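You operate a simulated robot arm through the tools that you are given. There is no shell and no other tool.

The job below is to be done with a simulated robot arm. You get a single attempt, and the scene is never put back.

JOB
Thread the teal bead, then the orange bead onto the teal post and push the white stopper down on them.
Fine: the first lies in the round box, the second on the orange-dot board; turn the box shut again.

The check looks at the end state, three seconds after you hand in, the way a careful person would. Anything else that was tipped, shoved, dropped, spilled or broken makes it a failure. Lids that push on must go on centred and level and be pressed home; caps that screw on are set level and turned clockwise until they are tight.

ROBOT AND FRAMES
A 7-joint arm with a two-finger parallel gripper, fixed in place. Base frame: the origin is at the foot of the arm, x ahead of it, y to its left, z up; the work surface is at about z = 740. Units: mm, degrees, N and s.
With the tool pointing down near the work surface it reaches from about 300 to 680 mm from the base axis. Its first joint turns from -66.0 to 66.0 degrees. Payload 1.57 kg.
The TCP is the grasp point between the finger pads, 30 mm short of the fingertips. In the tool frame z runs along the fingers and y along their closing line. The gripper opens to 110 mm. The fingers are 24 mm wide and 12 mm thick; the gripper's body (48 by 112 mm) begins 78 mm behind the TCP.
Orientation is told as [roll, pitch, yaw] about the base's x, y, z axes, in that order, counted from this pose: with the fingers straight down and closing along the base's y, the tool's x points along the base's -x, its y along +y and its z along -z.

CONTROLS
- The arm moves only by the tool step_arm. Its argument "targets" is a list of rows, each a list of 2 entries, a list of its own where there are three numbers: the shift along the tool's x, y, z in units of 500 mm (1.0 is 500 mm), then the turn, a rotation vector about the tool's x, y, z in units of 180 degrees (1.0 is 180 degrees). In form: [[[dx, dy, dz], [rx, ry, rz]], ...]. A call has 1 to 20 rows; each row is the pose to reach, as a shift and turn from the pose commanded when the call began, along the tool's axes at that moment. "jaw" is the finger opening in m, from 0 to 0.11, set as the call begins (left out, the last holds). A call with a number of a shift or a turn outside -1 to 1 is refused whole. Rows are played at 5 a second. More than 50 mm and 8.6 degrees between two rows, or a gripper value outside its range, and nothing of the call is played. A pose out of reach is approached as far as the arm can. The call stops where the force on the tool passes 60 N (or 10 N more than at its start, if that is more) or the arm is blocked; 0.2 s more then pass. The fingers move at their own pace (about 108 mm/s each) and stop on an object; they squeeze with about 24 N. The grip force told is the motor's: it shows also when the fingers shut on nothing. Time passes only in rows, and 0.2 s behind the last, so rows that repeat a pose let the fingers close. It gives the time, the measured TCP pose, the force on the tool (base axes), the opening and the grip force at its end, in the units of the frame above (readings bear some noise), with the torque about the TCP (base axes, N m) and any sound that the robot's microphone picked up.
- Cameras (640 x 400 px; columns grow to the right, rows downward): "scene" is fixed at [168.1, -392.1, 1408.1]; the picture's right is [0.76, -0.66, 0.00], its down [-0.35, -0.41, -0.84] and it looks along [0.55, 0.64, -0.54] (base axes); focal length 340 px, centre (320, 200). "wrist" rides on the gripper at [70, 16, -141] in the tool frame; the picture's right is [-0.23, 0.97, 0.00], its down [-0.86, -0.20, -0.48] and it looks along [-0.47, -0.11, 0.88] (tool axes); focal length 222 px, centre (320, 200). There is no depth. A picture from a camera that has moved, and an enlarged one, comes with that camera's place and axes in the base frame and with its lens.
- snapshot(camera): a new picture of that camera. It takes no simulated time.
- enlarge(camera, box): a new picture of the part [left, top, right, bottom] of that camera's present view, enlarged. It takes no simulated time.
- hand_in(): hands the job in; it is judged then, once.

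Nothing tells you positions but the pictures and the camera data. Unless the task says otherwise, let go and move clear before handing in.

The tools are called after ">>>" by a JSON object that holds its "method" and its "body". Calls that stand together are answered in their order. step_arm: Moves the arm, as the interface text tells. Its arguments: {"type":"object","properties":{"targets":{"type":"array","items":{"type":"array"}},"jaw":{"type":"number"}},"required":["targets"]} The other tools are called the same way: snapshot (camera) takes a picture; enlarge (camera, box) takes an enlarged picture of a part of a camera's view; hand_in () hands the job in.

At the start:

```text
time: 0.0
tool_pos: [355.4, 27.8, 1076.4]
tcp_rot: [0.2, 0.0, 0.1]
contact_force: [-0.2, -0.7, -0.7]
torque: [0.0, 0.04, 0.01]
width: 110.1
finger_force: 0.1
```

scene: 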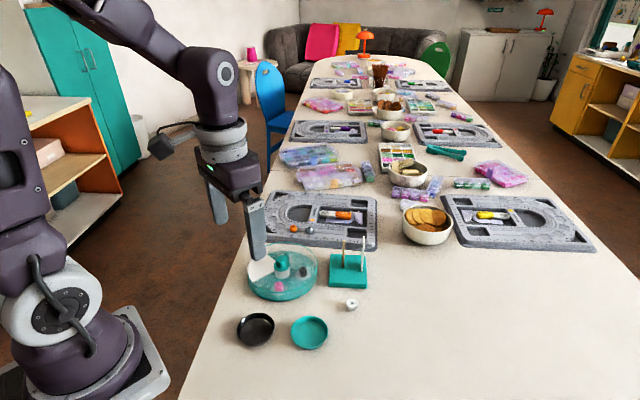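
wrist: 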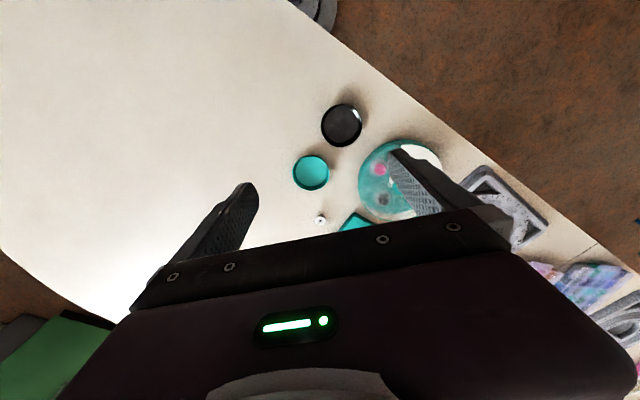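

I see a round teal box with compartments, a teal post stand with two posts, a small white stopper, two dishes, and a bead board with orange items. I'll look closer before moving anything.

>>> {"method": "enlarge", "body": {"camera": "scene", "box": [230, 230, 390, 330]}}

>>> {"method": "enlarge", "body": {"camera": "scene", "box": [250, 180, 410, 280]}}

>>> {"method": "enlarge", "body": {"camera": "wrist", "box": [280, 80, 480, 240]}}

>>> {"method": "enlarge", "body": {"camera": "scene", "box": [220, 290, 380, 390]}}

>>> {"method": "enlarge", "body": {"camera": "scene", "box": [280, 110, 600, 260]}}

```text
4.00 times, centred on (310, 280) of scene
camera zoom: at [168.1, -392.1, 1408.1], right [0.76, -0.66, 0.0], down [-0.35, -0.41, -0.84], along [0.55, 0.64, -0.54], focal length 1360 px, centre (360, -120)
```

zoom: 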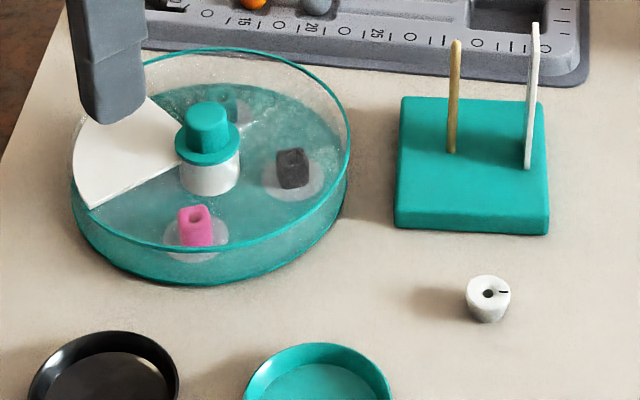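

```text
4.00 times, centred on (330, 230) of scene
camera zoom: at [168.1, -392.1, 1408.1], right [0.76, -0.66, 0.0], down [-0.35, -0.41, -0.84], along [0.55, 0.64, -0.54], focal length 1360 px, centre (280, 80)
```

zoom: 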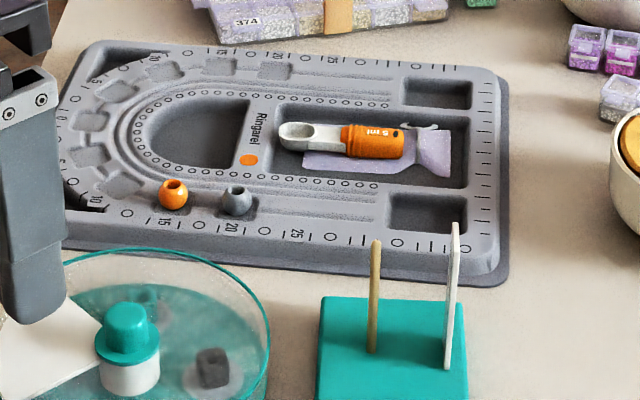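

```text
2.50 times, centred on (380, 160) of wrist
camera zoom: at [285.5, 44.0, 1217.9], right [0.23, 0.97, 0.0], down [0.85, -0.2, 0.48], along [0.47, -0.11, -0.88], focal length 555 px, centre (170, 300)
```

zoom: 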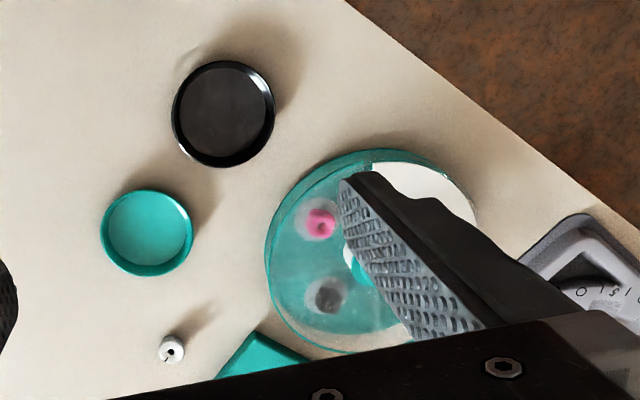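

```text
4.00 times, centred on (300, 340) of scene
camera zoom: at [168.1, -392.1, 1408.1], right [0.76, -0.66, 0.0], down [-0.35, -0.41, -0.84], along [0.55, 0.64, -0.54], focal length 1360 px, centre (400, -360)
```

zoom: 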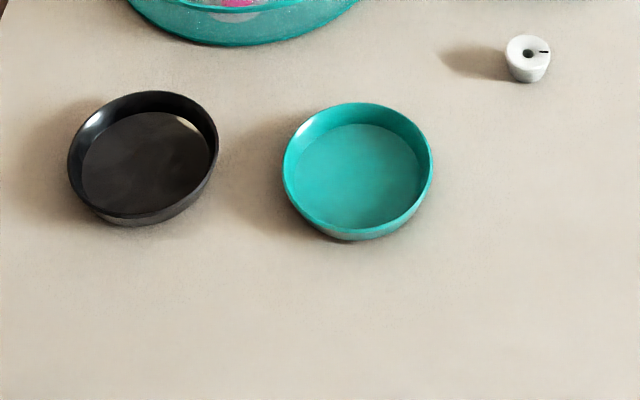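

```text
2.00 times, centred on (440, 185) of scene
camera zoom: at [168.1, -392.1, 1408.1], right [0.76, -0.66, 0.0], down [-0.35, -0.41, -0.84], along [0.55, 0.64, -0.54], focal length 680 px, centre (80, 230)
```

zoom: 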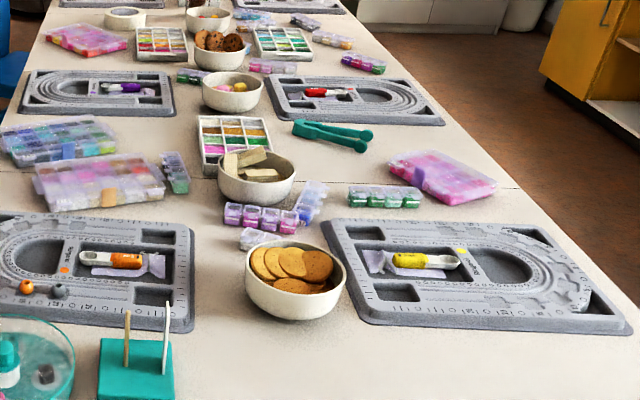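

The round box (white wedge and central knob) sits near (522, 166), the post stand near (659, 56), the stopper near (592, -24), and the orange bead on the board near (664, 308). I'll move the wrist camera above the box, staying high, for a better look.

>>> {"method": "step_arm", "body": {"targets": [[[-0.07, 0.04, 0.025], [0, 0, 0]], [[-0.14, 0.08, 0.05], [0, 0, 0]], [[-0.21, 0.12, 0.075], [0, 0, 0]], [[-0.28, 0.16, 0.1], [0, 0, 0]], [[-0.35, 0.2, 0.125], [0, 0, 0]], [[-0.409, 0.244, 0.153], [0, 0, 0]], [[-0.409, 0.244, 0.153], [0, 0, 0]]]}}

```text
time: 1.6
tool_pos: [560.9, 150.3, 999.2]
tcp_rot: [0.2, -0.1, -0.1]
contact_force: [-0.9, -0.2, 1.0]
torque: [0.01, 0.01, 0.02]
width: 109.8
finger_force: 0.1
```

Arm is above the box; taking pictures.

>>> {"method": "snapshot", "body": {"camera": "wrist"}}

>>> {"method": "enlarge", "body": {"camera": "wrist", "box": [220, 20, 420, 145]}}

>>> {"method": "snapshot", "body": {"camera": "scene"}}

>>> {"method": "enlarge", "body": {"camera": "scene", "box": [230, 230, 390, 330]}}

```text
taken
camera wrist: at [490.4, 166.1, 1141.5], right [0.23, 0.97, 0.0], down [0.85, -0.2, 0.48], along [0.47, -0.11, -0.88], focal length 222 px, centre (320, 200)
```

wrist: 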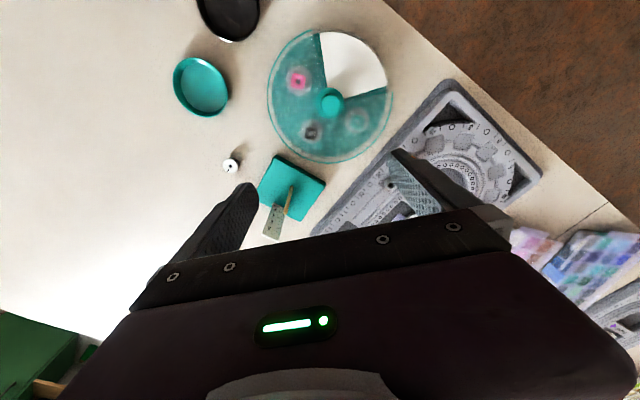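

```text
3.20 times, centred on (320, 82) of wrist
camera zoom: at [490.4, 166.1, 1141.5], right [0.23, 0.97, 0.0], down [0.85, -0.2, 0.48], along [0.47, -0.11, -0.88], focal length 711 px, centre (320, 576)
```

zoom: 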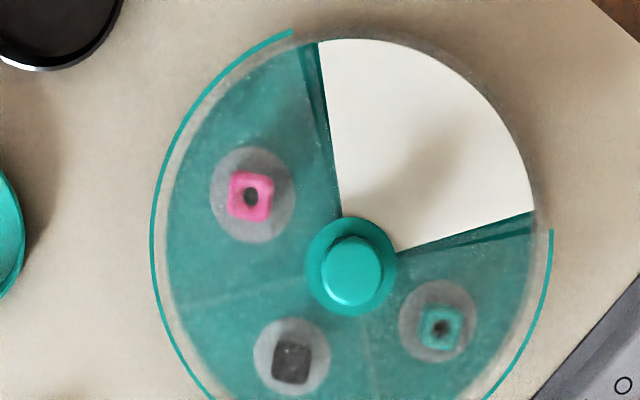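

```text
taken
```

scene: 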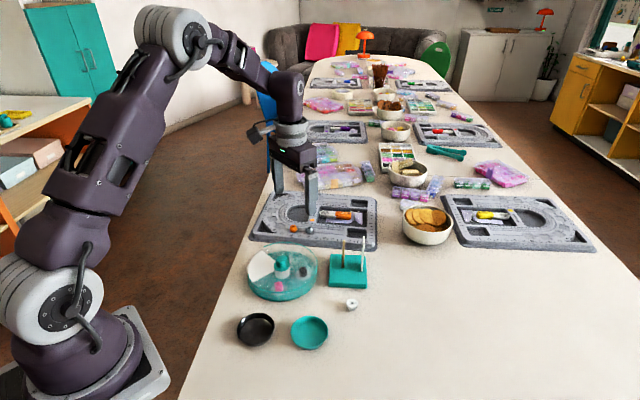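

```text
4.00 times, centred on (310, 280) of scene
camera zoom: at [168.1, -392.1, 1408.1], right [0.76, -0.66, 0.0], down [-0.35, -0.41, -0.84], along [0.55, 0.64, -0.54], focal length 1360 px, centre (360, -120)
```

zoom: 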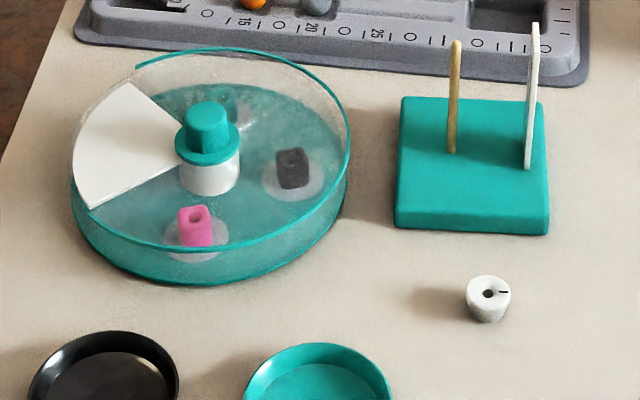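

The lid's open quarter is parked over a solid white sector. The teal bead is in the right-rear compartment, near (568, 211). I'll look closer at the stand, knob and bead.

>>> {"method": "enlarge", "body": {"camera": "wrist", "box": [240, 140, 340, 240]}}

>>> {"method": "enlarge", "body": {"camera": "scene", "box": [245, 235, 325, 305]}}

>>> {"method": "enlarge", "body": {"camera": "wrist", "box": [310, 70, 390, 150]}}

>>> {"method": "enlarge", "body": {"camera": "scene", "box": [320, 230, 380, 320]}}

```text
4.00 times, centred on (290, 190) of wrist
camera zoom: at [490.4, 166.1, 1141.5], right [0.23, 0.97, 0.0], down [0.85, -0.2, 0.48], along [0.47, -0.11, -0.88], focal length 888 px, centre (440, 240)
```

zoom: 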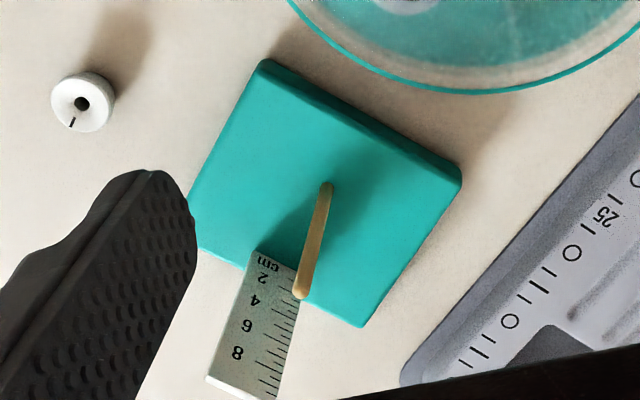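

```text
5.71 times, centred on (285, 270) of scene
camera zoom: at [168.1, -392.1, 1408.1], right [0.76, -0.66, 0.0], down [-0.35, -0.41, -0.84], along [0.55, 0.64, -0.54], focal length 1943 px, centre (520, -200)
```

zoom: 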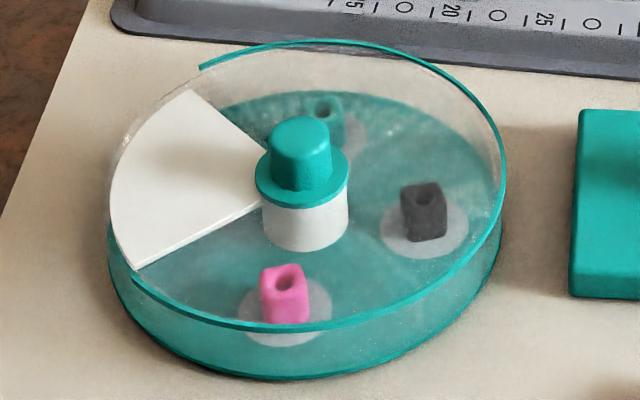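

```text
5.00 times, centred on (350, 110) of wrist
camera zoom: at [490.4, 166.1, 1141.5], right [0.23, 0.97, 0.0], down [0.85, -0.2, 0.48], along [0.47, -0.11, -0.88], focal length 1111 px, centre (170, 650)
```

zoom: 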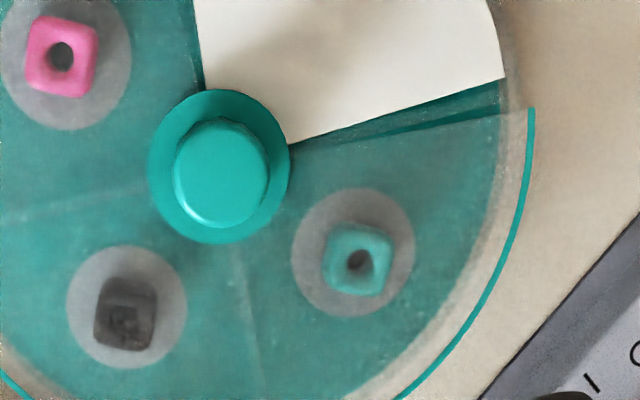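

```text
4.44 times, centred on (350, 275) of scene
camera zoom: at [168.1, -392.1, 1408.1], right [0.76, -0.66, 0.0], down [-0.35, -0.41, -0.84], along [0.55, 0.64, -0.54], focal length 1511 px, centre (187, -133)
```

zoom: 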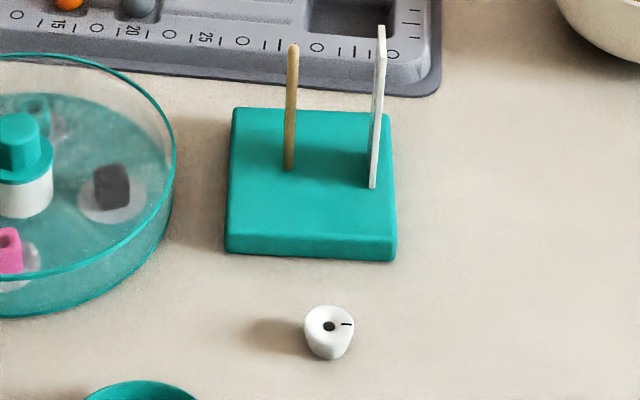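

The gold rod on the teal stand stands at about (653, 73), from z≈763 to 856, with a ruler about 45 mm beyond it. Next I'll look at the board with the orange bead, which is far out at about 730 mm radius.

>>> {"method": "step_arm", "body": {"targets": [[[-0.02, 0.06, 0], [0, 0, -0.035]], [[-0.04, 0.12, 0], [0, 0, -0.07]], [[-0.06, 0.18, 0], [0, 0, -0.105]], [[-0.078, 0.24, 0], [0, 0, -0.139]], [[-0.078, 0.24, 0], [0, 0, -0.139]]]}}

>>> {"method": "snapshot", "body": {"camera": "wrist"}}

>>> {"method": "enlarge", "body": {"camera": "wrist", "box": [240, 100, 400, 230]}}

```text
time: 2.8
tool_pos: [599.3, 270.6, 999.6]
tcp_rot: [0.0, -0.2, 25.3]
contact_force: [-0.4, 0.3, 0.0]
torque: [-0.01, 0.0, 0.01]
width: 110.0
finger_force: 0.0
```

```text
taken
camera wrist: at [528.9, 255.4, 1141.7], right [-0.21, 0.98, 0.0], down [0.86, 0.18, 0.48], along [0.47, 0.1, -0.88], focal length 222 px, centre (320, 200)
```

wrist: 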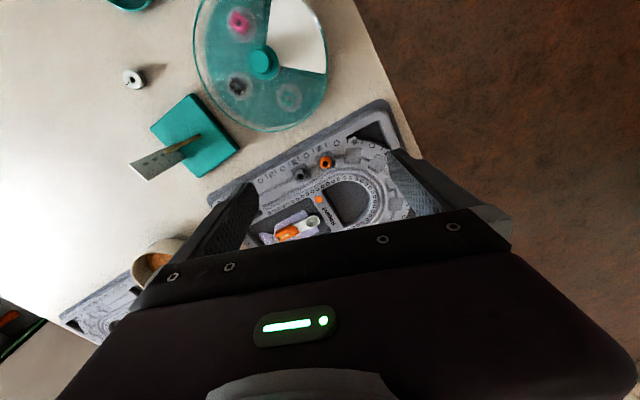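

```text
3.08 times, centred on (320, 165) of wrist
camera zoom: at [528.9, 255.4, 1141.7], right [-0.21, 0.98, 0.0], down [0.86, 0.18, 0.48], along [0.47, 0.1, -0.88], focal length 684 px, centre (320, 308)
```

zoom: 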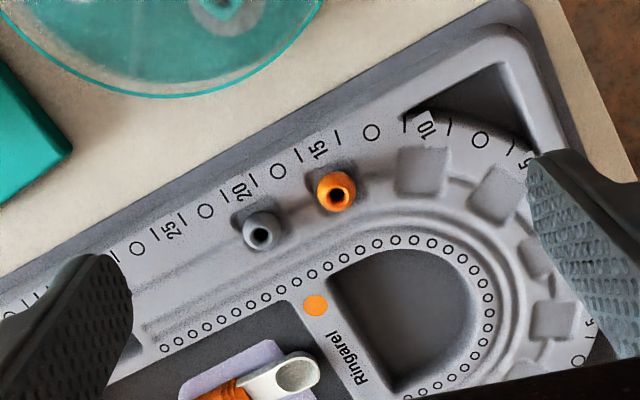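

The orange bead sits upright in the board's groove at about (653, 291, 769), which will need a tilted tool. I start with the box: the knob is at about (526.5, 173) with its top near z=806, and turning the lid clockwise 90° should bring the opening over the teal bead.

>>> {"method": "step_arm", "body": {"targets": [[[0.0429, -0.023, 0.032], [0, 0, -0.042]], [[0.0858, -0.0461, 0.064], [0, 0, -0.084]], [[0.1286, -0.0691, 0.096], [0, 0, -0.127]], [[0.1715, -0.0922, 0.128], [0, 0, -0.169]], [[0.2144, -0.1152, 0.16], [0, 0, -0.211]], [[0.2144, -0.1152, 0.16], [0, 0, -0.211]]], "jaw": 0.07}}

>>> {"method": "snapshot", "body": {"camera": "wrist"}}

>>> {"method": "enlarge", "body": {"camera": "scene", "box": [230, 200, 390, 300]}}

```text
time: 4.2
tool_pos: [526.3, 171.0, 920.3]
tcp_rot: [0.0, -0.2, 63.2]
contact_force: [-0.2, 0.5, 0.2]
torque: [0.0, 0.0, 0.0]
width: 69.8
finger_force: 0.0
```

```text
taken
camera wrist: at [479.8, 116.4, 1060.9], right [-0.77, 0.64, 0.0], down [0.56, 0.67, 0.48], along [0.31, 0.37, -0.88], focal length 222 px, centre (320, 200)
```

wrist: 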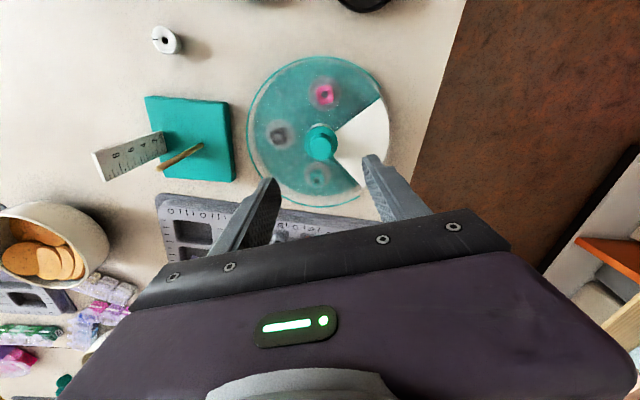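

```text
4.00 times, centred on (310, 250) of scene
camera zoom: at [168.1, -392.1, 1408.1], right [0.76, -0.66, 0.0], down [-0.35, -0.41, -0.84], along [0.55, 0.64, -0.54], focal length 1360 px, centre (360, 0)
```

zoom: 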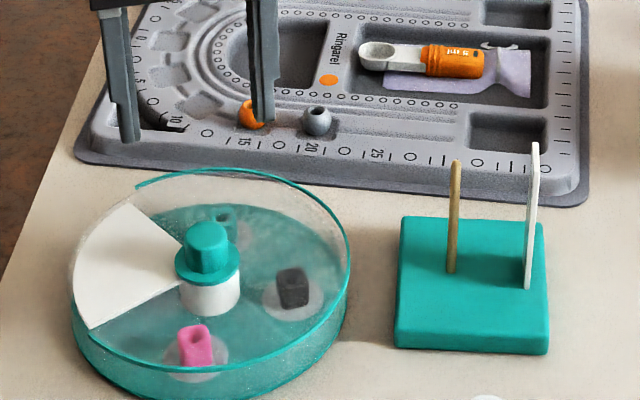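

TCP hovers at z=920. I'll refine the knob position from this wrist view.

>>> {"method": "enlarge", "body": {"camera": "wrist", "box": [270, 100, 370, 200]}}

```text
4.00 times, centred on (320, 150) of wrist
camera zoom: at [479.8, 116.4, 1060.9], right [-0.77, 0.64, 0.0], down [0.56, 0.67, 0.48], along [0.31, 0.37, -0.88], focal length 888 px, centre (320, 400)
```

zoom: 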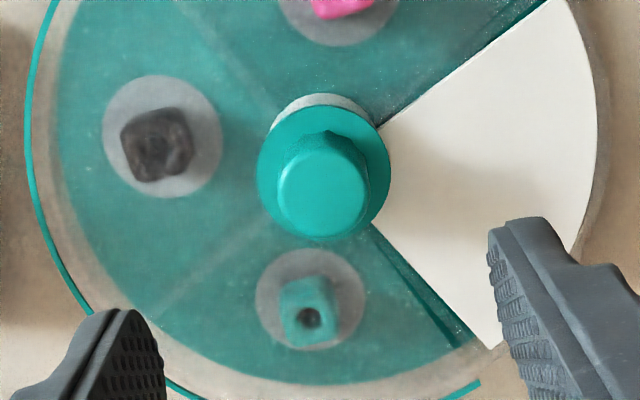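

Knob centre is about (526, 173). I'll descend around it with the fingers 7 to 10 mm above the flange.

>>> {"method": "step_arm", "body": {"targets": [[[-0.0033, 0.0023, 0.06], [0, 0, 0]], [[-0.0033, 0.0023, 0.12], [0, 0, 0]], [[-0.0033, 0.0023, 0.17], [0, 0, 0]], [[-0.0033, 0.0023, 0.206], [0, 0, 0]], [[-0.0033, 0.0023, 0.206], [0, 0, 0]]]}}

>>> {"method": "enlarge", "body": {"camera": "scene", "box": [230, 210, 350, 310]}}

>>> {"method": "snapshot", "body": {"camera": "wrist"}}

```text
time: 5.4
tool_pos: [526.3, 174.4, 817.0]
tcp_rot: [0.1, -0.1, 63.0]
contact_force: [-1.1, 0.1, -0.7]
torque: [0.0, 0.03, 0.01]
width: 70.1
finger_force: 0.1
```

```text
4.00 times, centred on (290, 260) of scene
camera zoom: at [168.1, -392.1, 1408.1], right [0.76, -0.66, 0.0], down [-0.35, -0.41, -0.84], along [0.55, 0.64, -0.54], focal length 1360 px, centre (440, -40)
```

zoom: 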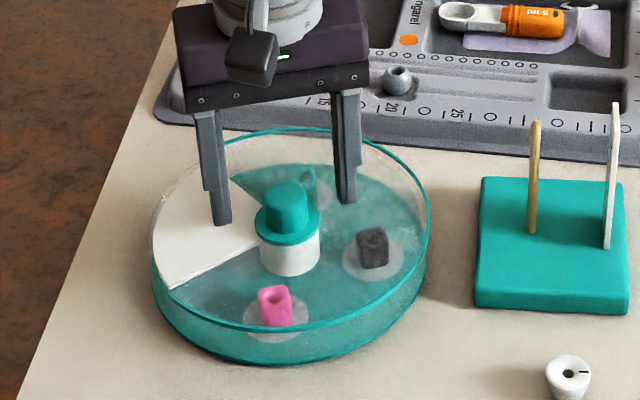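

```text
taken
camera wrist: at [479.7, 119.5, 958.4], right [-0.77, 0.64, 0.0], down [0.56, 0.67, 0.48], along [0.31, 0.37, -0.88], focal length 222 px, centre (320, 200)
```

wrist: 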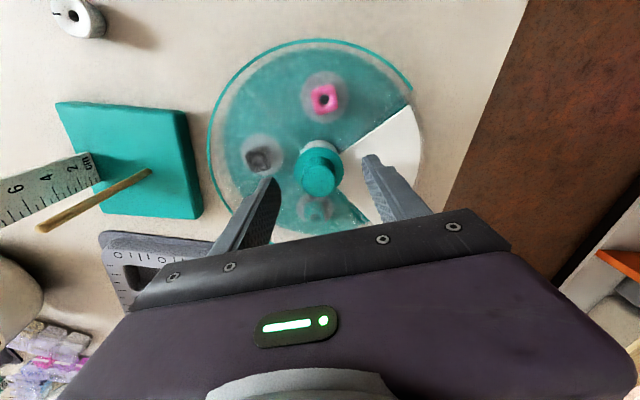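

Fingers straddle the knob. Closing on it now.

>>> {"method": "step_arm", "body": {"targets": [[[0, 0, 0], [0, 0, 0]], [[0, 0, 0], [0, 0, 0]], [[0, 0, 0], [0, 0, 0]], [[0, 0, 0], [0, 0, 0]]], "jaw": 0.0}}

>>> {"method": "enlarge", "body": {"camera": "scene", "box": [230, 210, 350, 310]}}

>>> {"method": "enlarge", "body": {"camera": "wrist", "box": [200, 20, 440, 230]}}

```text
time: 6.4
tool_pos: [526.9, 173.9, 818.6]
tcp_rot: [0.0, -0.2, 63.0]
contact_force: [1.3, -1.1, 0.1]
torque: [-0.02, -0.09, -0.02]
width: 26.9
finger_force: 24.2
```

```text
4.00 times, centred on (290, 260) of scene
camera zoom: at [168.2, -392.1, 1408.1], right [0.76, -0.66, 0.0], down [-0.35, -0.41, -0.84], along [0.55, 0.64, -0.54], focal length 1360 px, centre (440, -40)
```

zoom: 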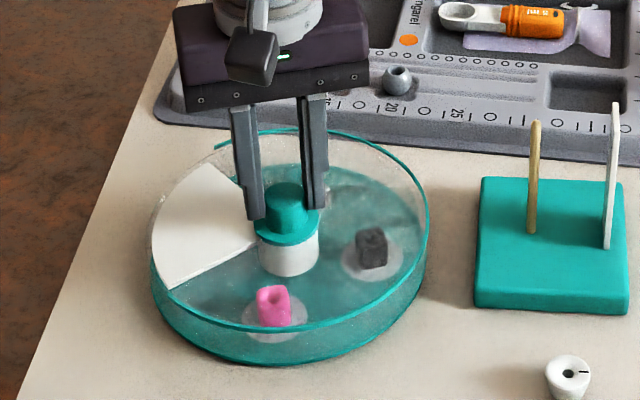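

```text
1.90 times, centred on (320, 125) of wrist
camera zoom: at [479.8, 119.5, 958.6], right [-0.77, 0.64, 0.0], down [0.56, 0.67, 0.48], along [0.31, 0.37, -0.88], focal length 423 px, centre (320, 343)
```

zoom: 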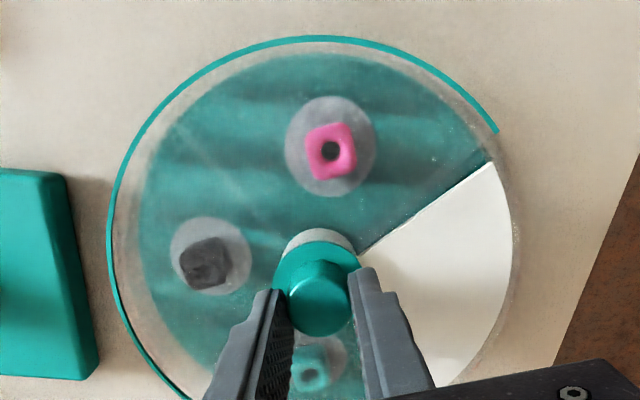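

The knob is held at 27 mm. I'll turn clockwise a little first to check that the lid follows.

>>> {"method": "step_arm", "body": {"targets": [[[0, 0, 0], [0, 0, 0.03]], [[0, 0, 0], [0, 0, 0.06]], [[0, 0, 0], [0, 0, 0.09]], [[0, 0, 0], [0, 0, 0.12]]]}}

>>> {"method": "enlarge", "body": {"camera": "scene", "box": [230, 210, 350, 310]}}

>>> {"method": "enlarge", "body": {"camera": "wrist", "box": [200, 20, 440, 230]}}

```text
time: 7.4
tool_pos: [526.4, 175.7, 817.5]
tcp_rot: [-0.1, -0.1, 41.4]
contact_force: [-2.3, -0.1, 2.5]
torque: [-0.11, 0.22, 0.04]
width: 26.9
finger_force: 23.8
```

```text
4.00 times, centred on (290, 260) of scene
camera zoom: at [168.0, -392.1, 1408.1], right [0.76, -0.66, 0.0], down [-0.35, -0.41, -0.84], along [0.55, 0.64, -0.54], focal length 1360 px, centre (440, -40)
```

zoom: 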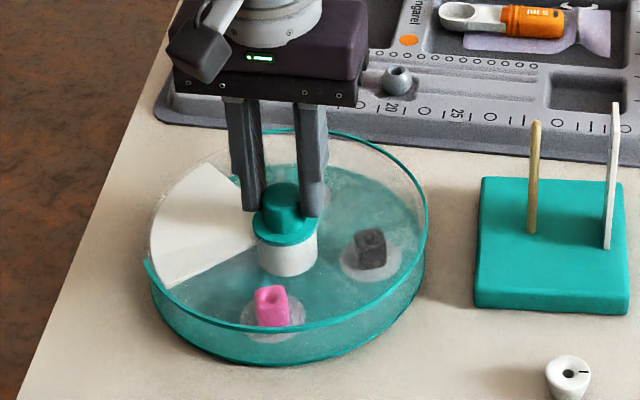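

```text
1.90 times, centred on (320, 125) of wrist
camera zoom: at [462.4, 140.7, 958.7], right [-0.47, 0.88, 0.0], down [0.77, 0.41, 0.48], along [0.42, 0.23, -0.88], focal length 423 px, centre (320, 343)
```

zoom: 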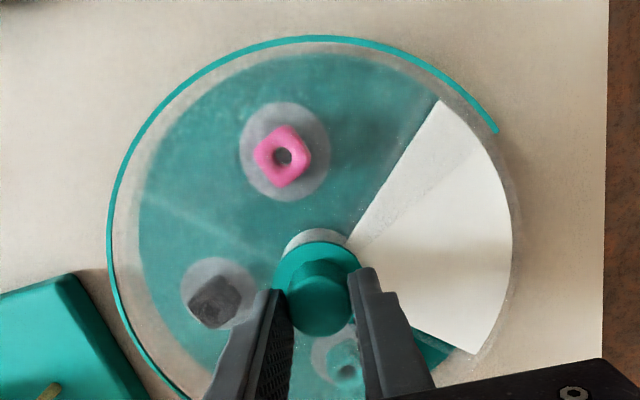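

The lid follows the knob. Continuing to the full 90°.

>>> {"method": "step_arm", "body": {"targets": [[[0, 0, 0], [0, 0, 0.0422]], [[0, 0, 0], [0, 0, 0.0844]], [[0, 0, 0], [0, 0, 0.1267]], [[0, 0, 0], [0, 0, 0.1689]], [[0, 0, 0], [0, 0, 0.2111]], [[0, 0, 0], [0, 0, 0.2533]], [[0, 0, 0], [0, 0, 0.2956]], [[0, 0, 0], [0, 0, 0.3378]], [[0, 0, 0], [0, 0, 0.38]], [[0, 0, 0], [0, 0, 0.38]]]}}

>>> {"method": "enlarge", "body": {"camera": "scene", "box": [230, 210, 350, 310]}}

>>> {"method": "enlarge", "body": {"camera": "wrist", "box": [200, 20, 440, 230]}}

```text
time: 9.6
tool_pos: [526.8, 176.0, 818.1]
tcp_rot: [0.1, 0.0, -27.2]
contact_force: [0.0, -0.6, 3.7]
torque: [0.0, 0.08, 0.01]
width: 26.6
finger_force: 24.4
```

```text
4.00 times, centred on (290, 260) of scene
camera zoom: at [168.0, -392.1, 1408.1], right [0.76, -0.66, 0.0], down [-0.35, -0.41, -0.84], along [0.55, 0.64, -0.54], focal length 1360 px, centre (440, -40)
```

zoom: 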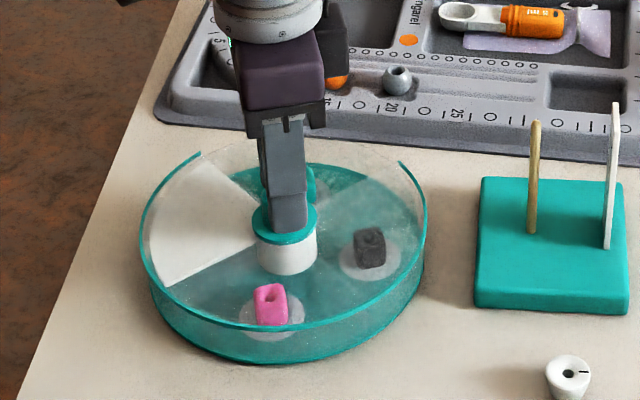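

```text
1.90 times, centred on (320, 125) of wrist
camera zoom: at [471.3, 220.9, 958.8], right [0.65, 0.76, 0.0], down [0.67, -0.57, 0.48], along [0.37, -0.31, -0.88], focal length 423 px, centre (320, 343)
```

zoom: 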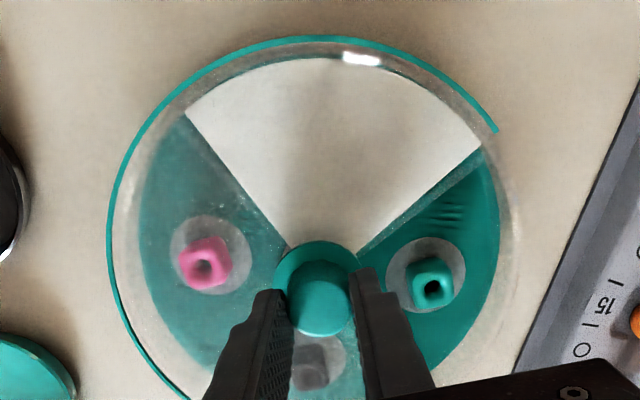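

The opening now lies over the teal bead (it looks clear and un-hazed). I'll release the knob, rise, and view the bead.

>>> {"method": "step_arm", "body": {"targets": [[[0, 0, 0], [0, 0, 0]], [[0, 0, 0], [0, 0, 0]], [[0, 0, -0.06], [0, 0, 0]], [[0, 0, -0.14], [0, 0, 0]], [[0, 0, -0.2], [0, 0, 0]], [[0, 0, -0.2], [0, 0, 0]]], "jaw": 0.06}}

>>> {"method": "enlarge", "body": {"camera": "scene", "box": [230, 210, 350, 310]}}

>>> {"method": "enlarge", "body": {"camera": "wrist", "box": [250, 60, 430, 220]}}

```text
time: 11.0
tool_pos: [526.2, 176.1, 917.5]
tcp_rot: [0.1, 0.0, -27.0]
contact_force: [-0.2, 1.1, -0.5]
torque: [0.04, 0.01, 0.03]
width: 60.2
finger_force: 0.0
```

```text
4.00 times, centred on (290, 260) of scene
camera zoom: at [168.1, -392.1, 1408.1], right [0.76, -0.66, 0.0], down [-0.35, -0.41, -0.84], along [0.55, 0.64, -0.54], focal length 1360 px, centre (440, -40)
```

zoom: 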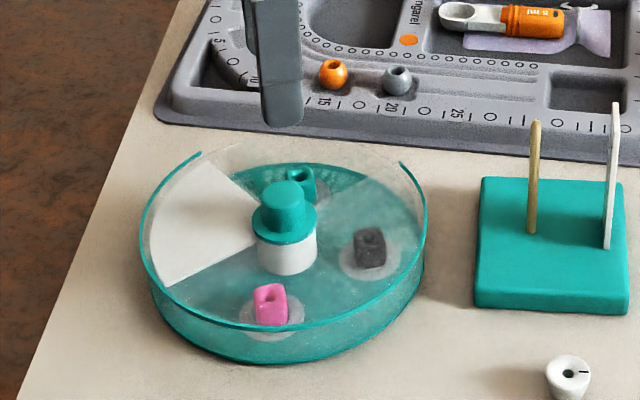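

```text
2.50 times, centred on (340, 140) of wrist
camera zoom: at [471.5, 221.0, 1059.3], right [0.64, 0.77, 0.0], down [0.67, -0.57, 0.48], along [0.37, -0.31, -0.88], focal length 555 px, centre (270, 350)
```

zoom: 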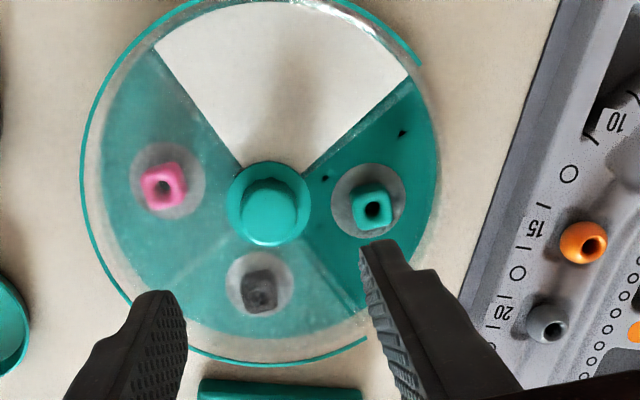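

The compartment is open and the bead stands upright at about (564, 212), top near z=770. I'll enlarge to read the square bead's orientation.

>>> {"method": "enlarge", "body": {"camera": "wrist", "box": [335, 105, 395, 165]}}

>>> {"method": "enlarge", "body": {"camera": "scene", "box": [275, 240, 325, 280]}}

```text
6.67 times, centred on (365, 135) of wrist
camera zoom: at [471.5, 221.0, 1059.3], right [0.64, 0.77, 0.0], down [0.67, -0.57, 0.48], along [0.37, -0.31, -0.88], focal length 1481 px, centre (20, 633)
```

zoom: 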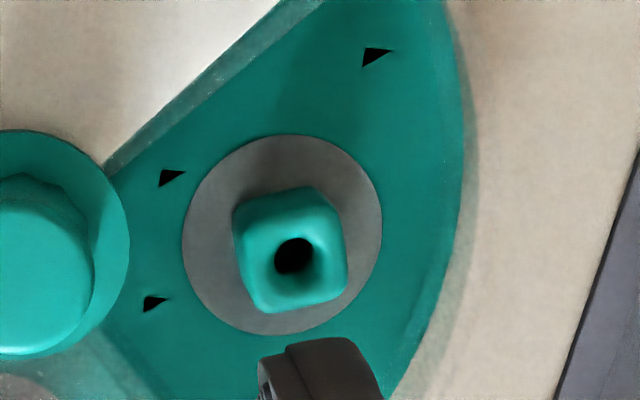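

```text
10.00 times, centred on (300, 260) of scene
camera zoom: at [168.1, -392.1, 1408.1], right [0.76, -0.66, 0.0], down [-0.35, -0.41, -0.84], along [0.55, 0.64, -0.54], focal length 3400 px, centre (520, -400)
```

zoom: 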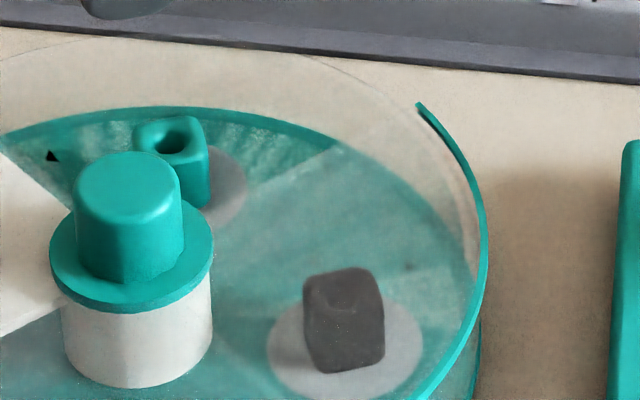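

Bead is roughly 16 mm square with faces about 62°/152°, so closing at yaw 62° fits both the bead and the sector. Moving above it.

>>> {"method": "step_arm", "body": {"targets": [[[-0.003, 0.0083, 0.003], [0, 0, -0.0412]], [[-0.006, 0.0166, 0.006], [0, 0, -0.0824]], [[-0.009, 0.0249, 0.009], [0, 0, -0.1236]], [[-0.012, 0.0332, 0.012], [0, 0, -0.1648]], [[-0.0145, 0.0413, 0.015], [0, 0, -0.206]], [[-0.0174, 0.0496, 0.018], [0, 0, -0.2472]], [[-0.0203, 0.0579, 0.021], [0, 0, -0.2884]], [[-0.0232, 0.0662, 0.024], [0, 0, -0.3296]], [[-0.0261, 0.0745, 0.027], [0, 0, -0.3708]], [[-0.029, 0.0828, 0.03], [0, 0, -0.412]], [[-0.032, 0.091, 0.033], [0, 0, -0.4532]], [[-0.0348, 0.0992, 0.035], [0, 0, -0.4944]], [[-0.0348, 0.0992, 0.035], [0, 0, -0.4944]]], "jaw": 0.034}}

>>> {"method": "enlarge", "body": {"camera": "wrist", "box": [240, 80, 400, 220]}}

>>> {"method": "enlarge", "body": {"camera": "scene", "box": [250, 200, 350, 280]}}

```text
time: 13.8
tool_pos: [564.3, 209.9, 899.9]
tcp_rot: [0.1, -0.2, 62.2]
contact_force: [-0.3, -0.1, -0.6]
torque: [-0.01, -0.01, -0.01]
width: 34.0
finger_force: 0.1
```

```text
2.86 times, centred on (320, 150) of wrist
camera zoom: at [516.9, 156.6, 1041.3], right [-0.75, 0.66, 0.0], down [0.58, 0.66, 0.48], along [0.31, 0.36, -0.88], focal length 635 px, centre (320, 343)
```

zoom: 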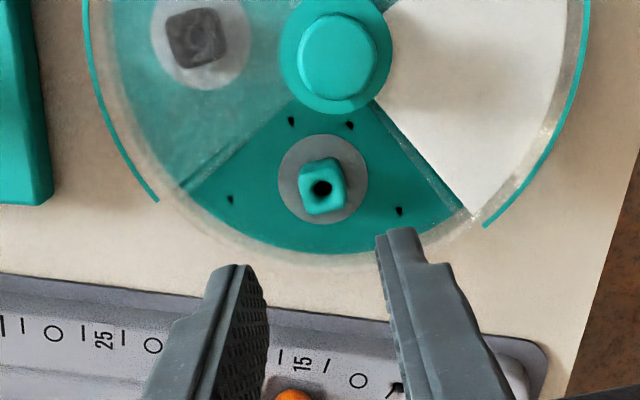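

```text
5.00 times, centred on (300, 240) of scene
camera zoom: at [168.1, -392.1, 1408.1], right [0.76, -0.66, 0.0], down [-0.35, -0.41, -0.84], along [0.55, 0.64, -0.54], focal length 1700 px, centre (420, 0)
```

zoom: 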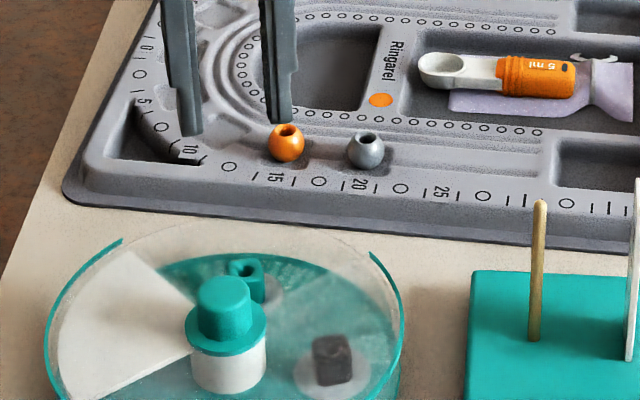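

Bead agrees at (564.5, 212.7). I'll correct slightly and descend to just above the lid plane to check clearances.

>>> {"method": "step_arm", "body": {"targets": [[[-0.0038, 0.0004, 0.05], [0, 0, 0.01]], [[-0.0038, 0.0004, 0.11], [0, 0, 0.022]], [[-0.0038, 0.0004, 0.172], [0, 0, 0.022]], [[-0.0038, 0.0004, 0.172], [0, 0, 0.022]]]}}

>>> {"method": "enlarge", "body": {"camera": "wrist", "box": [240, 80, 400, 220]}}

>>> {"method": "enlarge", "body": {"camera": "scene", "box": [250, 220, 330, 290]}}

```text
time: 14.8
tool_pos: [564.9, 212.6, 813.7]
tcp_rot: [0.0, -0.1, 58.0]
contact_force: [-0.1, 1.2, 0.8]
torque: [0.06, 0.02, 0.0]
width: 34.1
finger_force: 0.1
```

```text
2.86 times, centred on (320, 150) of wrist
camera zoom: at [513.4, 162.1, 955.3], right [-0.71, 0.71, 0.0], down [0.62, 0.62, 0.48], along [0.34, 0.34, -0.88], focal length 635 px, centre (320, 343)
```

zoom: 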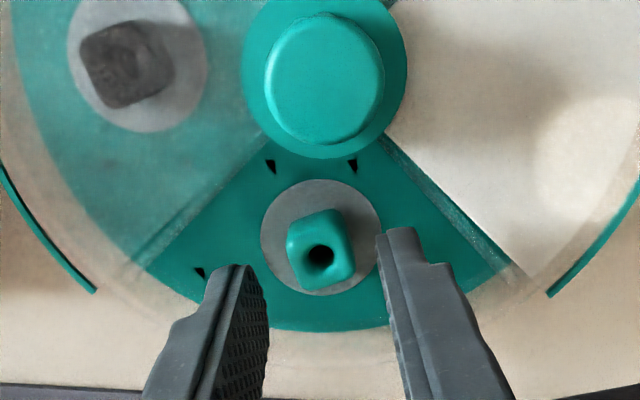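

```text
5.71 times, centred on (290, 255) of scene
camera zoom: at [168.1, -392.1, 1408.1], right [0.76, -0.66, 0.0], down [-0.35, -0.41, -0.84], along [0.55, 0.64, -0.54], focal length 1943 px, centre (491, -114)
```

zoom: 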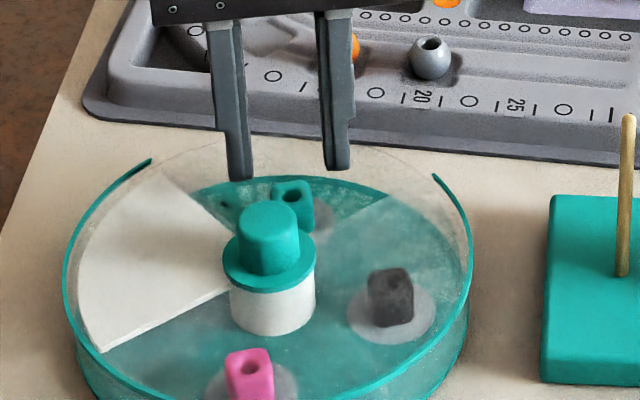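

Aligned with the bead's faces, within a millimetre. Descending to grasp height.

>>> {"method": "step_arm", "body": {"targets": [[[0, 0, 0.03], [0, 0, 0]], [[0, 0, 0.058], [0, 0, 0]], [[0, 0, 0.058], [0, 0, 0]]]}}

>>> {"method": "enlarge", "body": {"camera": "scene", "box": [250, 220, 330, 290]}}

>>> {"method": "enlarge", "body": {"camera": "wrist", "box": [240, 80, 400, 220]}}

```text
time: 15.6
tool_pos: [564.0, 213.8, 785.9]
tcp_rot: [0.0, -0.1, 58.1]
contact_force: [0.3, 0.7, -0.2]
torque: [-0.02, -0.02, -0.02]
width: 34.1
finger_force: 0.1
```

```text
5.71 times, centred on (290, 255) of scene
camera zoom: at [168.1, -392.1, 1408.1], right [0.76, -0.66, 0.0], down [-0.35, -0.41, -0.84], along [0.55, 0.64, -0.54], focal length 1943 px, centre (491, -114)
```

zoom: 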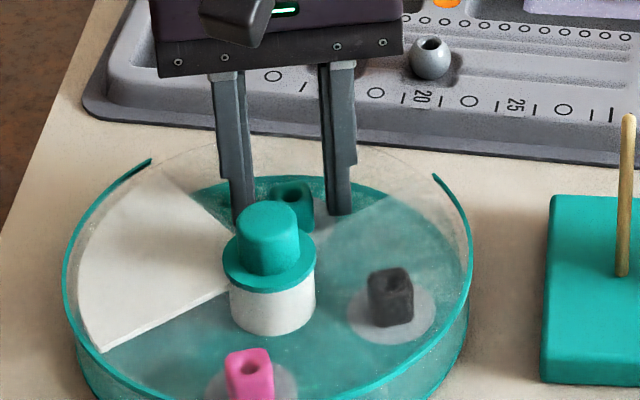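

```text
2.86 times, centred on (320, 150) of wrist
camera zoom: at [513.4, 162.3, 926.3], right [-0.71, 0.71, 0.0], down [0.62, 0.62, 0.48], along [0.34, 0.34, -0.88], focal length 635 px, centre (320, 343)
```

zoom: 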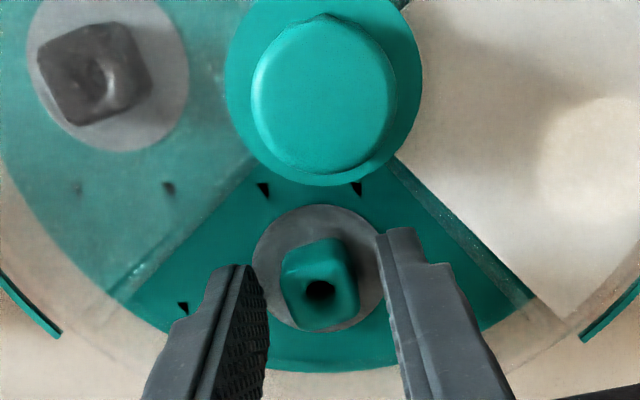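

Bead is between the pads. Closing.

>>> {"method": "step_arm", "body": {"targets": [[[0, 0, 0], [0, 0, 0]], [[0, 0, 0], [0, 0, 0]], [[0, 0, 0], [0, 0, 0]]], "jaw": 0.0}}

>>> {"method": "enlarge", "body": {"camera": "wrist", "box": [240, 80, 400, 220]}}

```text
time: 16.4
tool_pos: [564.0, 213.4, 785.1]
tcp_rot: [-0.1, -0.1, 58.1]
contact_force: [0.0, -0.5, 0.1]
torque: [0.0, -0.01, -0.02]
width: 18.0
finger_force: 24.0
```

```text
2.86 times, centred on (320, 150) of wrist
camera zoom: at [513.4, 162.3, 926.4], right [-0.71, 0.71, 0.0], down [0.62, 0.62, 0.48], along [0.34, 0.34, -0.88], focal length 635 px, centre (320, 343)
```

zoom: 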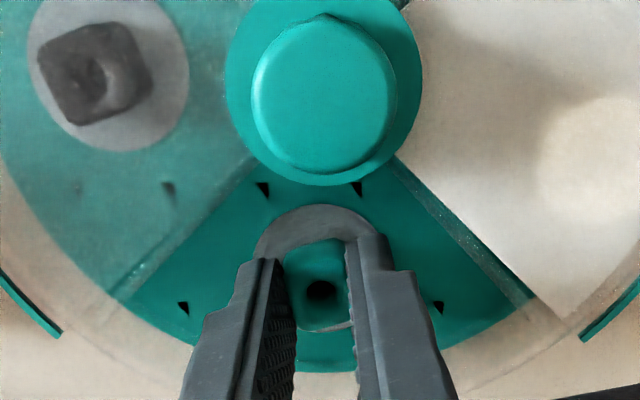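

Bead held (18 mm). Lifting straight up.

>>> {"method": "step_arm", "body": {"targets": [[[0, 0, -0.04], [0, 0, 0]], [[0, 0, -0.1], [0, 0, 0]], [[0, 0, -0.18], [0, 0, 0]], [[0, 0, -0.26], [0, 0, 0]], [[0, 0, -0.28], [0, 0, 0]], [[0, 0, -0.28], [0, 0, 0]]]}}

>>> {"method": "enlarge", "body": {"camera": "wrist", "box": [240, 80, 400, 220]}}

>>> {"method": "enlarge", "body": {"camera": "scene", "box": [250, 180, 370, 300]}}

```text
time: 17.8
tool_pos: [565.0, 211.9, 925.8]
tcp_rot: [0.0, -0.1, 58.1]
contact_force: [-0.2, -0.6, 0.7]
torque: [-0.02, 0.02, 0.0]
width: 18.2
finger_force: 23.9
```

```text
2.86 times, centred on (320, 150) of wrist
camera zoom: at [513.6, 161.4, 1065.9], right [-0.71, 0.71, 0.0], down [0.62, 0.62, 0.48], along [0.34, 0.34, -0.88], focal length 635 px, centre (320, 343)
```

zoom: 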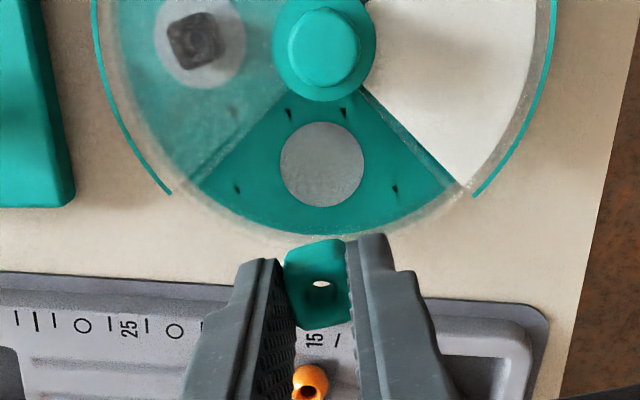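

```text
3.33 times, centred on (310, 240) of scene
camera zoom: at [168.1, -392.1, 1408.1], right [0.76, -0.66, 0.0], down [-0.35, -0.41, -0.84], along [0.55, 0.64, -0.54], focal length 1133 px, centre (353, 67)
```

zoom: 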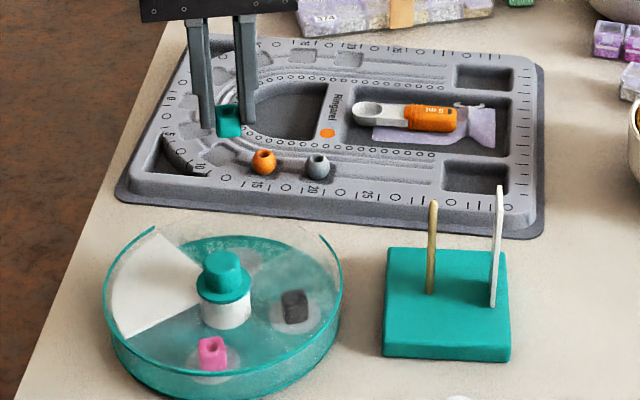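

The teal bead hangs level between the pads with its hole vertical. I'll carry it close to the post, initially offset about 30 mm, so both cameras can see the bead and the post tip together.

>>> {"method": "step_arm", "body": {"targets": [[[0.0167, -0.0599, 0], [0, 0, 0]], [[0.0334, -0.1198, 0], [0, 0, 0]], [[0.0501, -0.1796, 0], [0, 0, 0]], [[0.0668, -0.2395, 0], [0, 0, 0]], [[0.0835, -0.2994, 0.01], [0, 0, 0]], [[0.0835, -0.2994, 0.01], [0, 0, 0]]]}}

>>> {"method": "snapshot", "body": {"camera": "wrist"}}

>>> {"method": "enlarge", "body": {"camera": "wrist", "box": [270, 110, 370, 210]}}

>>> {"method": "enlarge", "body": {"camera": "scene", "box": [310, 200, 390, 280]}}

```text
time: 19.2
tool_pos: [670.0, 98.2, 918.9]
tcp_rot: [0.0, 0.0, 58.0]
contact_force: [0.6, 0.7, -0.5]
torque: [0.02, 0.03, -0.03]
width: 18.2
finger_force: 24.2
```

```text
taken
camera wrist: at [619.1, 46.8, 1061.3], right [-0.71, 0.71, 0.0], down [0.62, 0.62, 0.48], along [0.34, 0.34, -0.88], focal length 222 px, centre (320, 200)
```

wrist: 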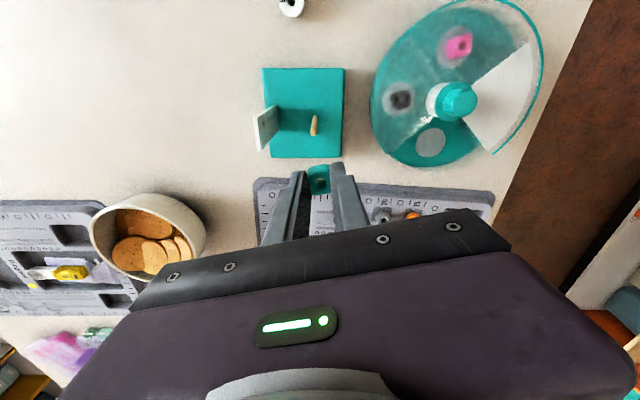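

```text
4.00 times, centred on (320, 160) of wrist
camera zoom: at [619.1, 46.8, 1061.3], right [-0.71, 0.71, 0.0], down [0.62, 0.62, 0.48], along [0.34, 0.34, -0.88], focal length 888 px, centre (320, 360)
```

zoom: 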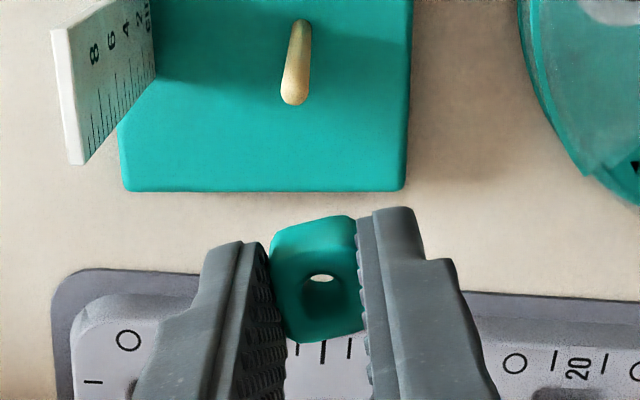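

```text
5.00 times, centred on (350, 240) of scene
camera zoom: at [168.1, -392.1, 1408.1], right [0.76, -0.66, 0.0], down [-0.35, -0.41, -0.84], along [0.55, 0.64, -0.54], focal length 1700 px, centre (170, 0)
```

zoom: 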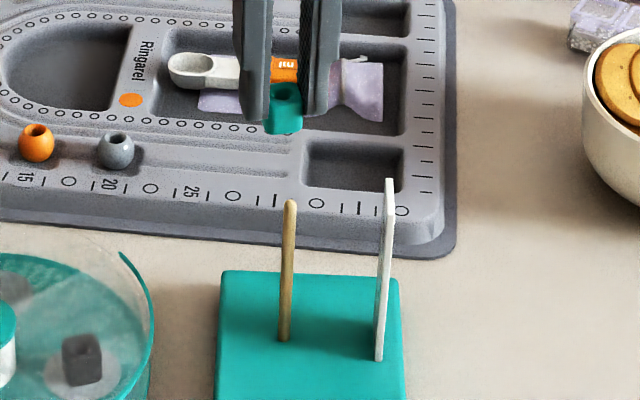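

Differential measurement in both views gives the bead about (15, 23.5) mm beyond the post. I'll move it over the post tip, keeping a gap beneath, and check again.

>>> {"method": "step_arm", "body": {"targets": [[[0.0279, 0.0003, 0], [0, 0, 0]], [[0.0558, 0.0007, 0.01], [0, 0, 0]], [[0.0558, 0.0007, 0.024], [0, 0, 0]], [[0.0558, 0.0007, 0.024], [0, 0, 0]]]}}

>>> {"method": "enlarge", "body": {"camera": "wrist", "box": [280, 120, 360, 210]}}

>>> {"method": "enlarge", "body": {"camera": "scene", "box": [320, 210, 380, 270]}}

```text
time: 20.2
tool_pos: [655.0, 74.3, 907.0]
tcp_rot: [0.1, -0.1, 58.1]
contact_force: [0.0, -0.1, -0.1]
torque: [-0.03, -0.02, 0.0]
width: 18.0
finger_force: 23.9
```

```text
4.44 times, centred on (320, 165) of wrist
camera zoom: at [603.8, 23.3, 1048.9], right [-0.71, 0.71, 0.0], down [0.62, 0.62, 0.48], along [0.34, 0.34, -0.88], focal length 987 px, centre (320, 356)
```

zoom: 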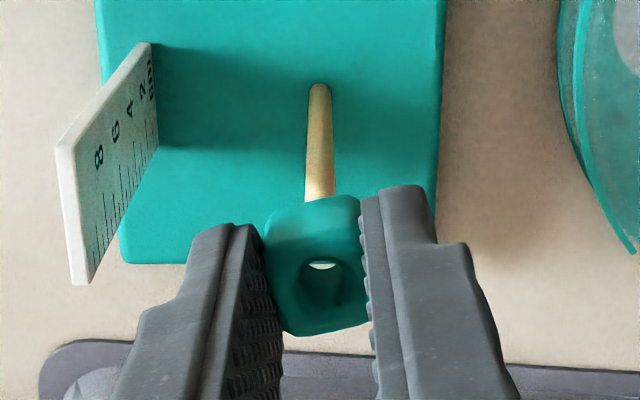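

```text
6.67 times, centred on (350, 240) of scene
camera zoom: at [168.1, -392.1, 1408.1], right [0.76, -0.66, 0.0], down [-0.35, -0.41, -0.84], along [0.55, 0.64, -0.54], focal length 2267 px, centre (120, -67)
```

zoom: 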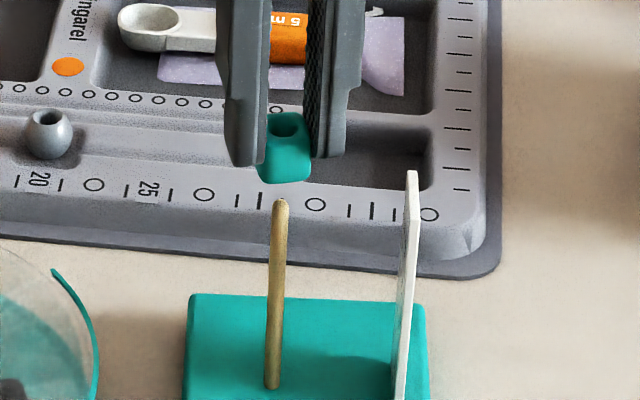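

Both views show the bead aligned with the rod to within about 1 mm. I'll apply a half-millimetre trim and lower it gently, watching the force.

>>> {"method": "step_arm", "body": {"targets": [[[0.0012, -0.0006, 0.01], [0, 0, 0]], [[0.0012, -0.0006, 0.02], [0, 0, 0]], [[0.0012, -0.0006, 0.028], [0, 0, 0]], [[0.0012, -0.0006, 0.028], [0, 0, 0]]]}}

>>> {"method": "enlarge", "body": {"camera": "wrist", "box": [280, 120, 360, 210]}}

>>> {"method": "enlarge", "body": {"camera": "scene", "box": [320, 210, 380, 270]}}

```text
time: 21.2
tool_pos: [655.2, 72.8, 893.2]
tcp_rot: [0.1, -0.1, 58.1]
contact_force: [0.2, 0.3, -0.7]
torque: [0.02, -0.03, 0.02]
width: 18.0
finger_force: 23.7
```

```text
4.44 times, centred on (320, 165) of wrist
camera zoom: at [603.7, 23.0, 1035.0], right [-0.71, 0.71, 0.0], down [0.62, 0.62, 0.48], along [0.34, 0.34, -0.88], focal length 987 px, centre (320, 356)
```

zoom: 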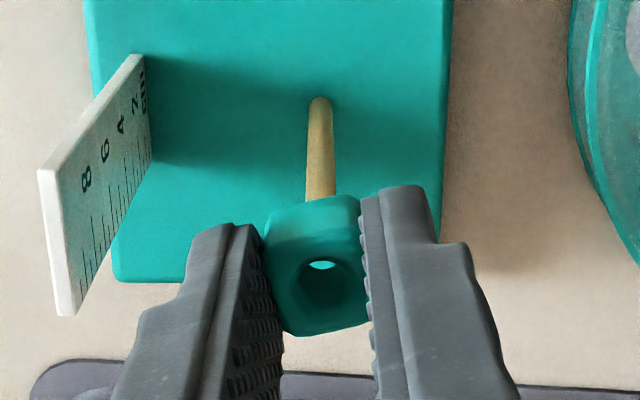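

```text
6.67 times, centred on (350, 240) of scene
camera zoom: at [168.1, -392.1, 1408.1], right [0.76, -0.66, 0.0], down [-0.35, -0.41, -0.84], along [0.55, 0.64, -0.54], focal length 2267 px, centre (120, -67)
```

zoom: 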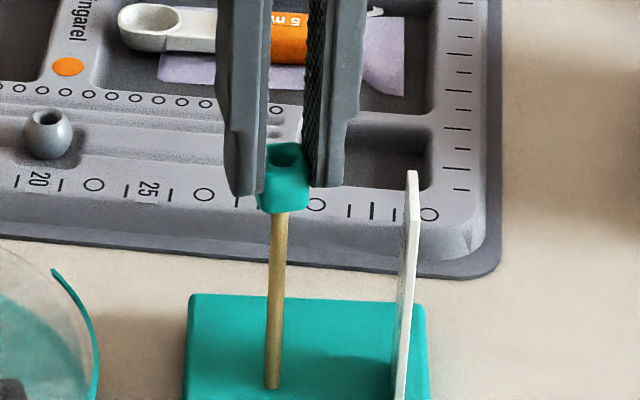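

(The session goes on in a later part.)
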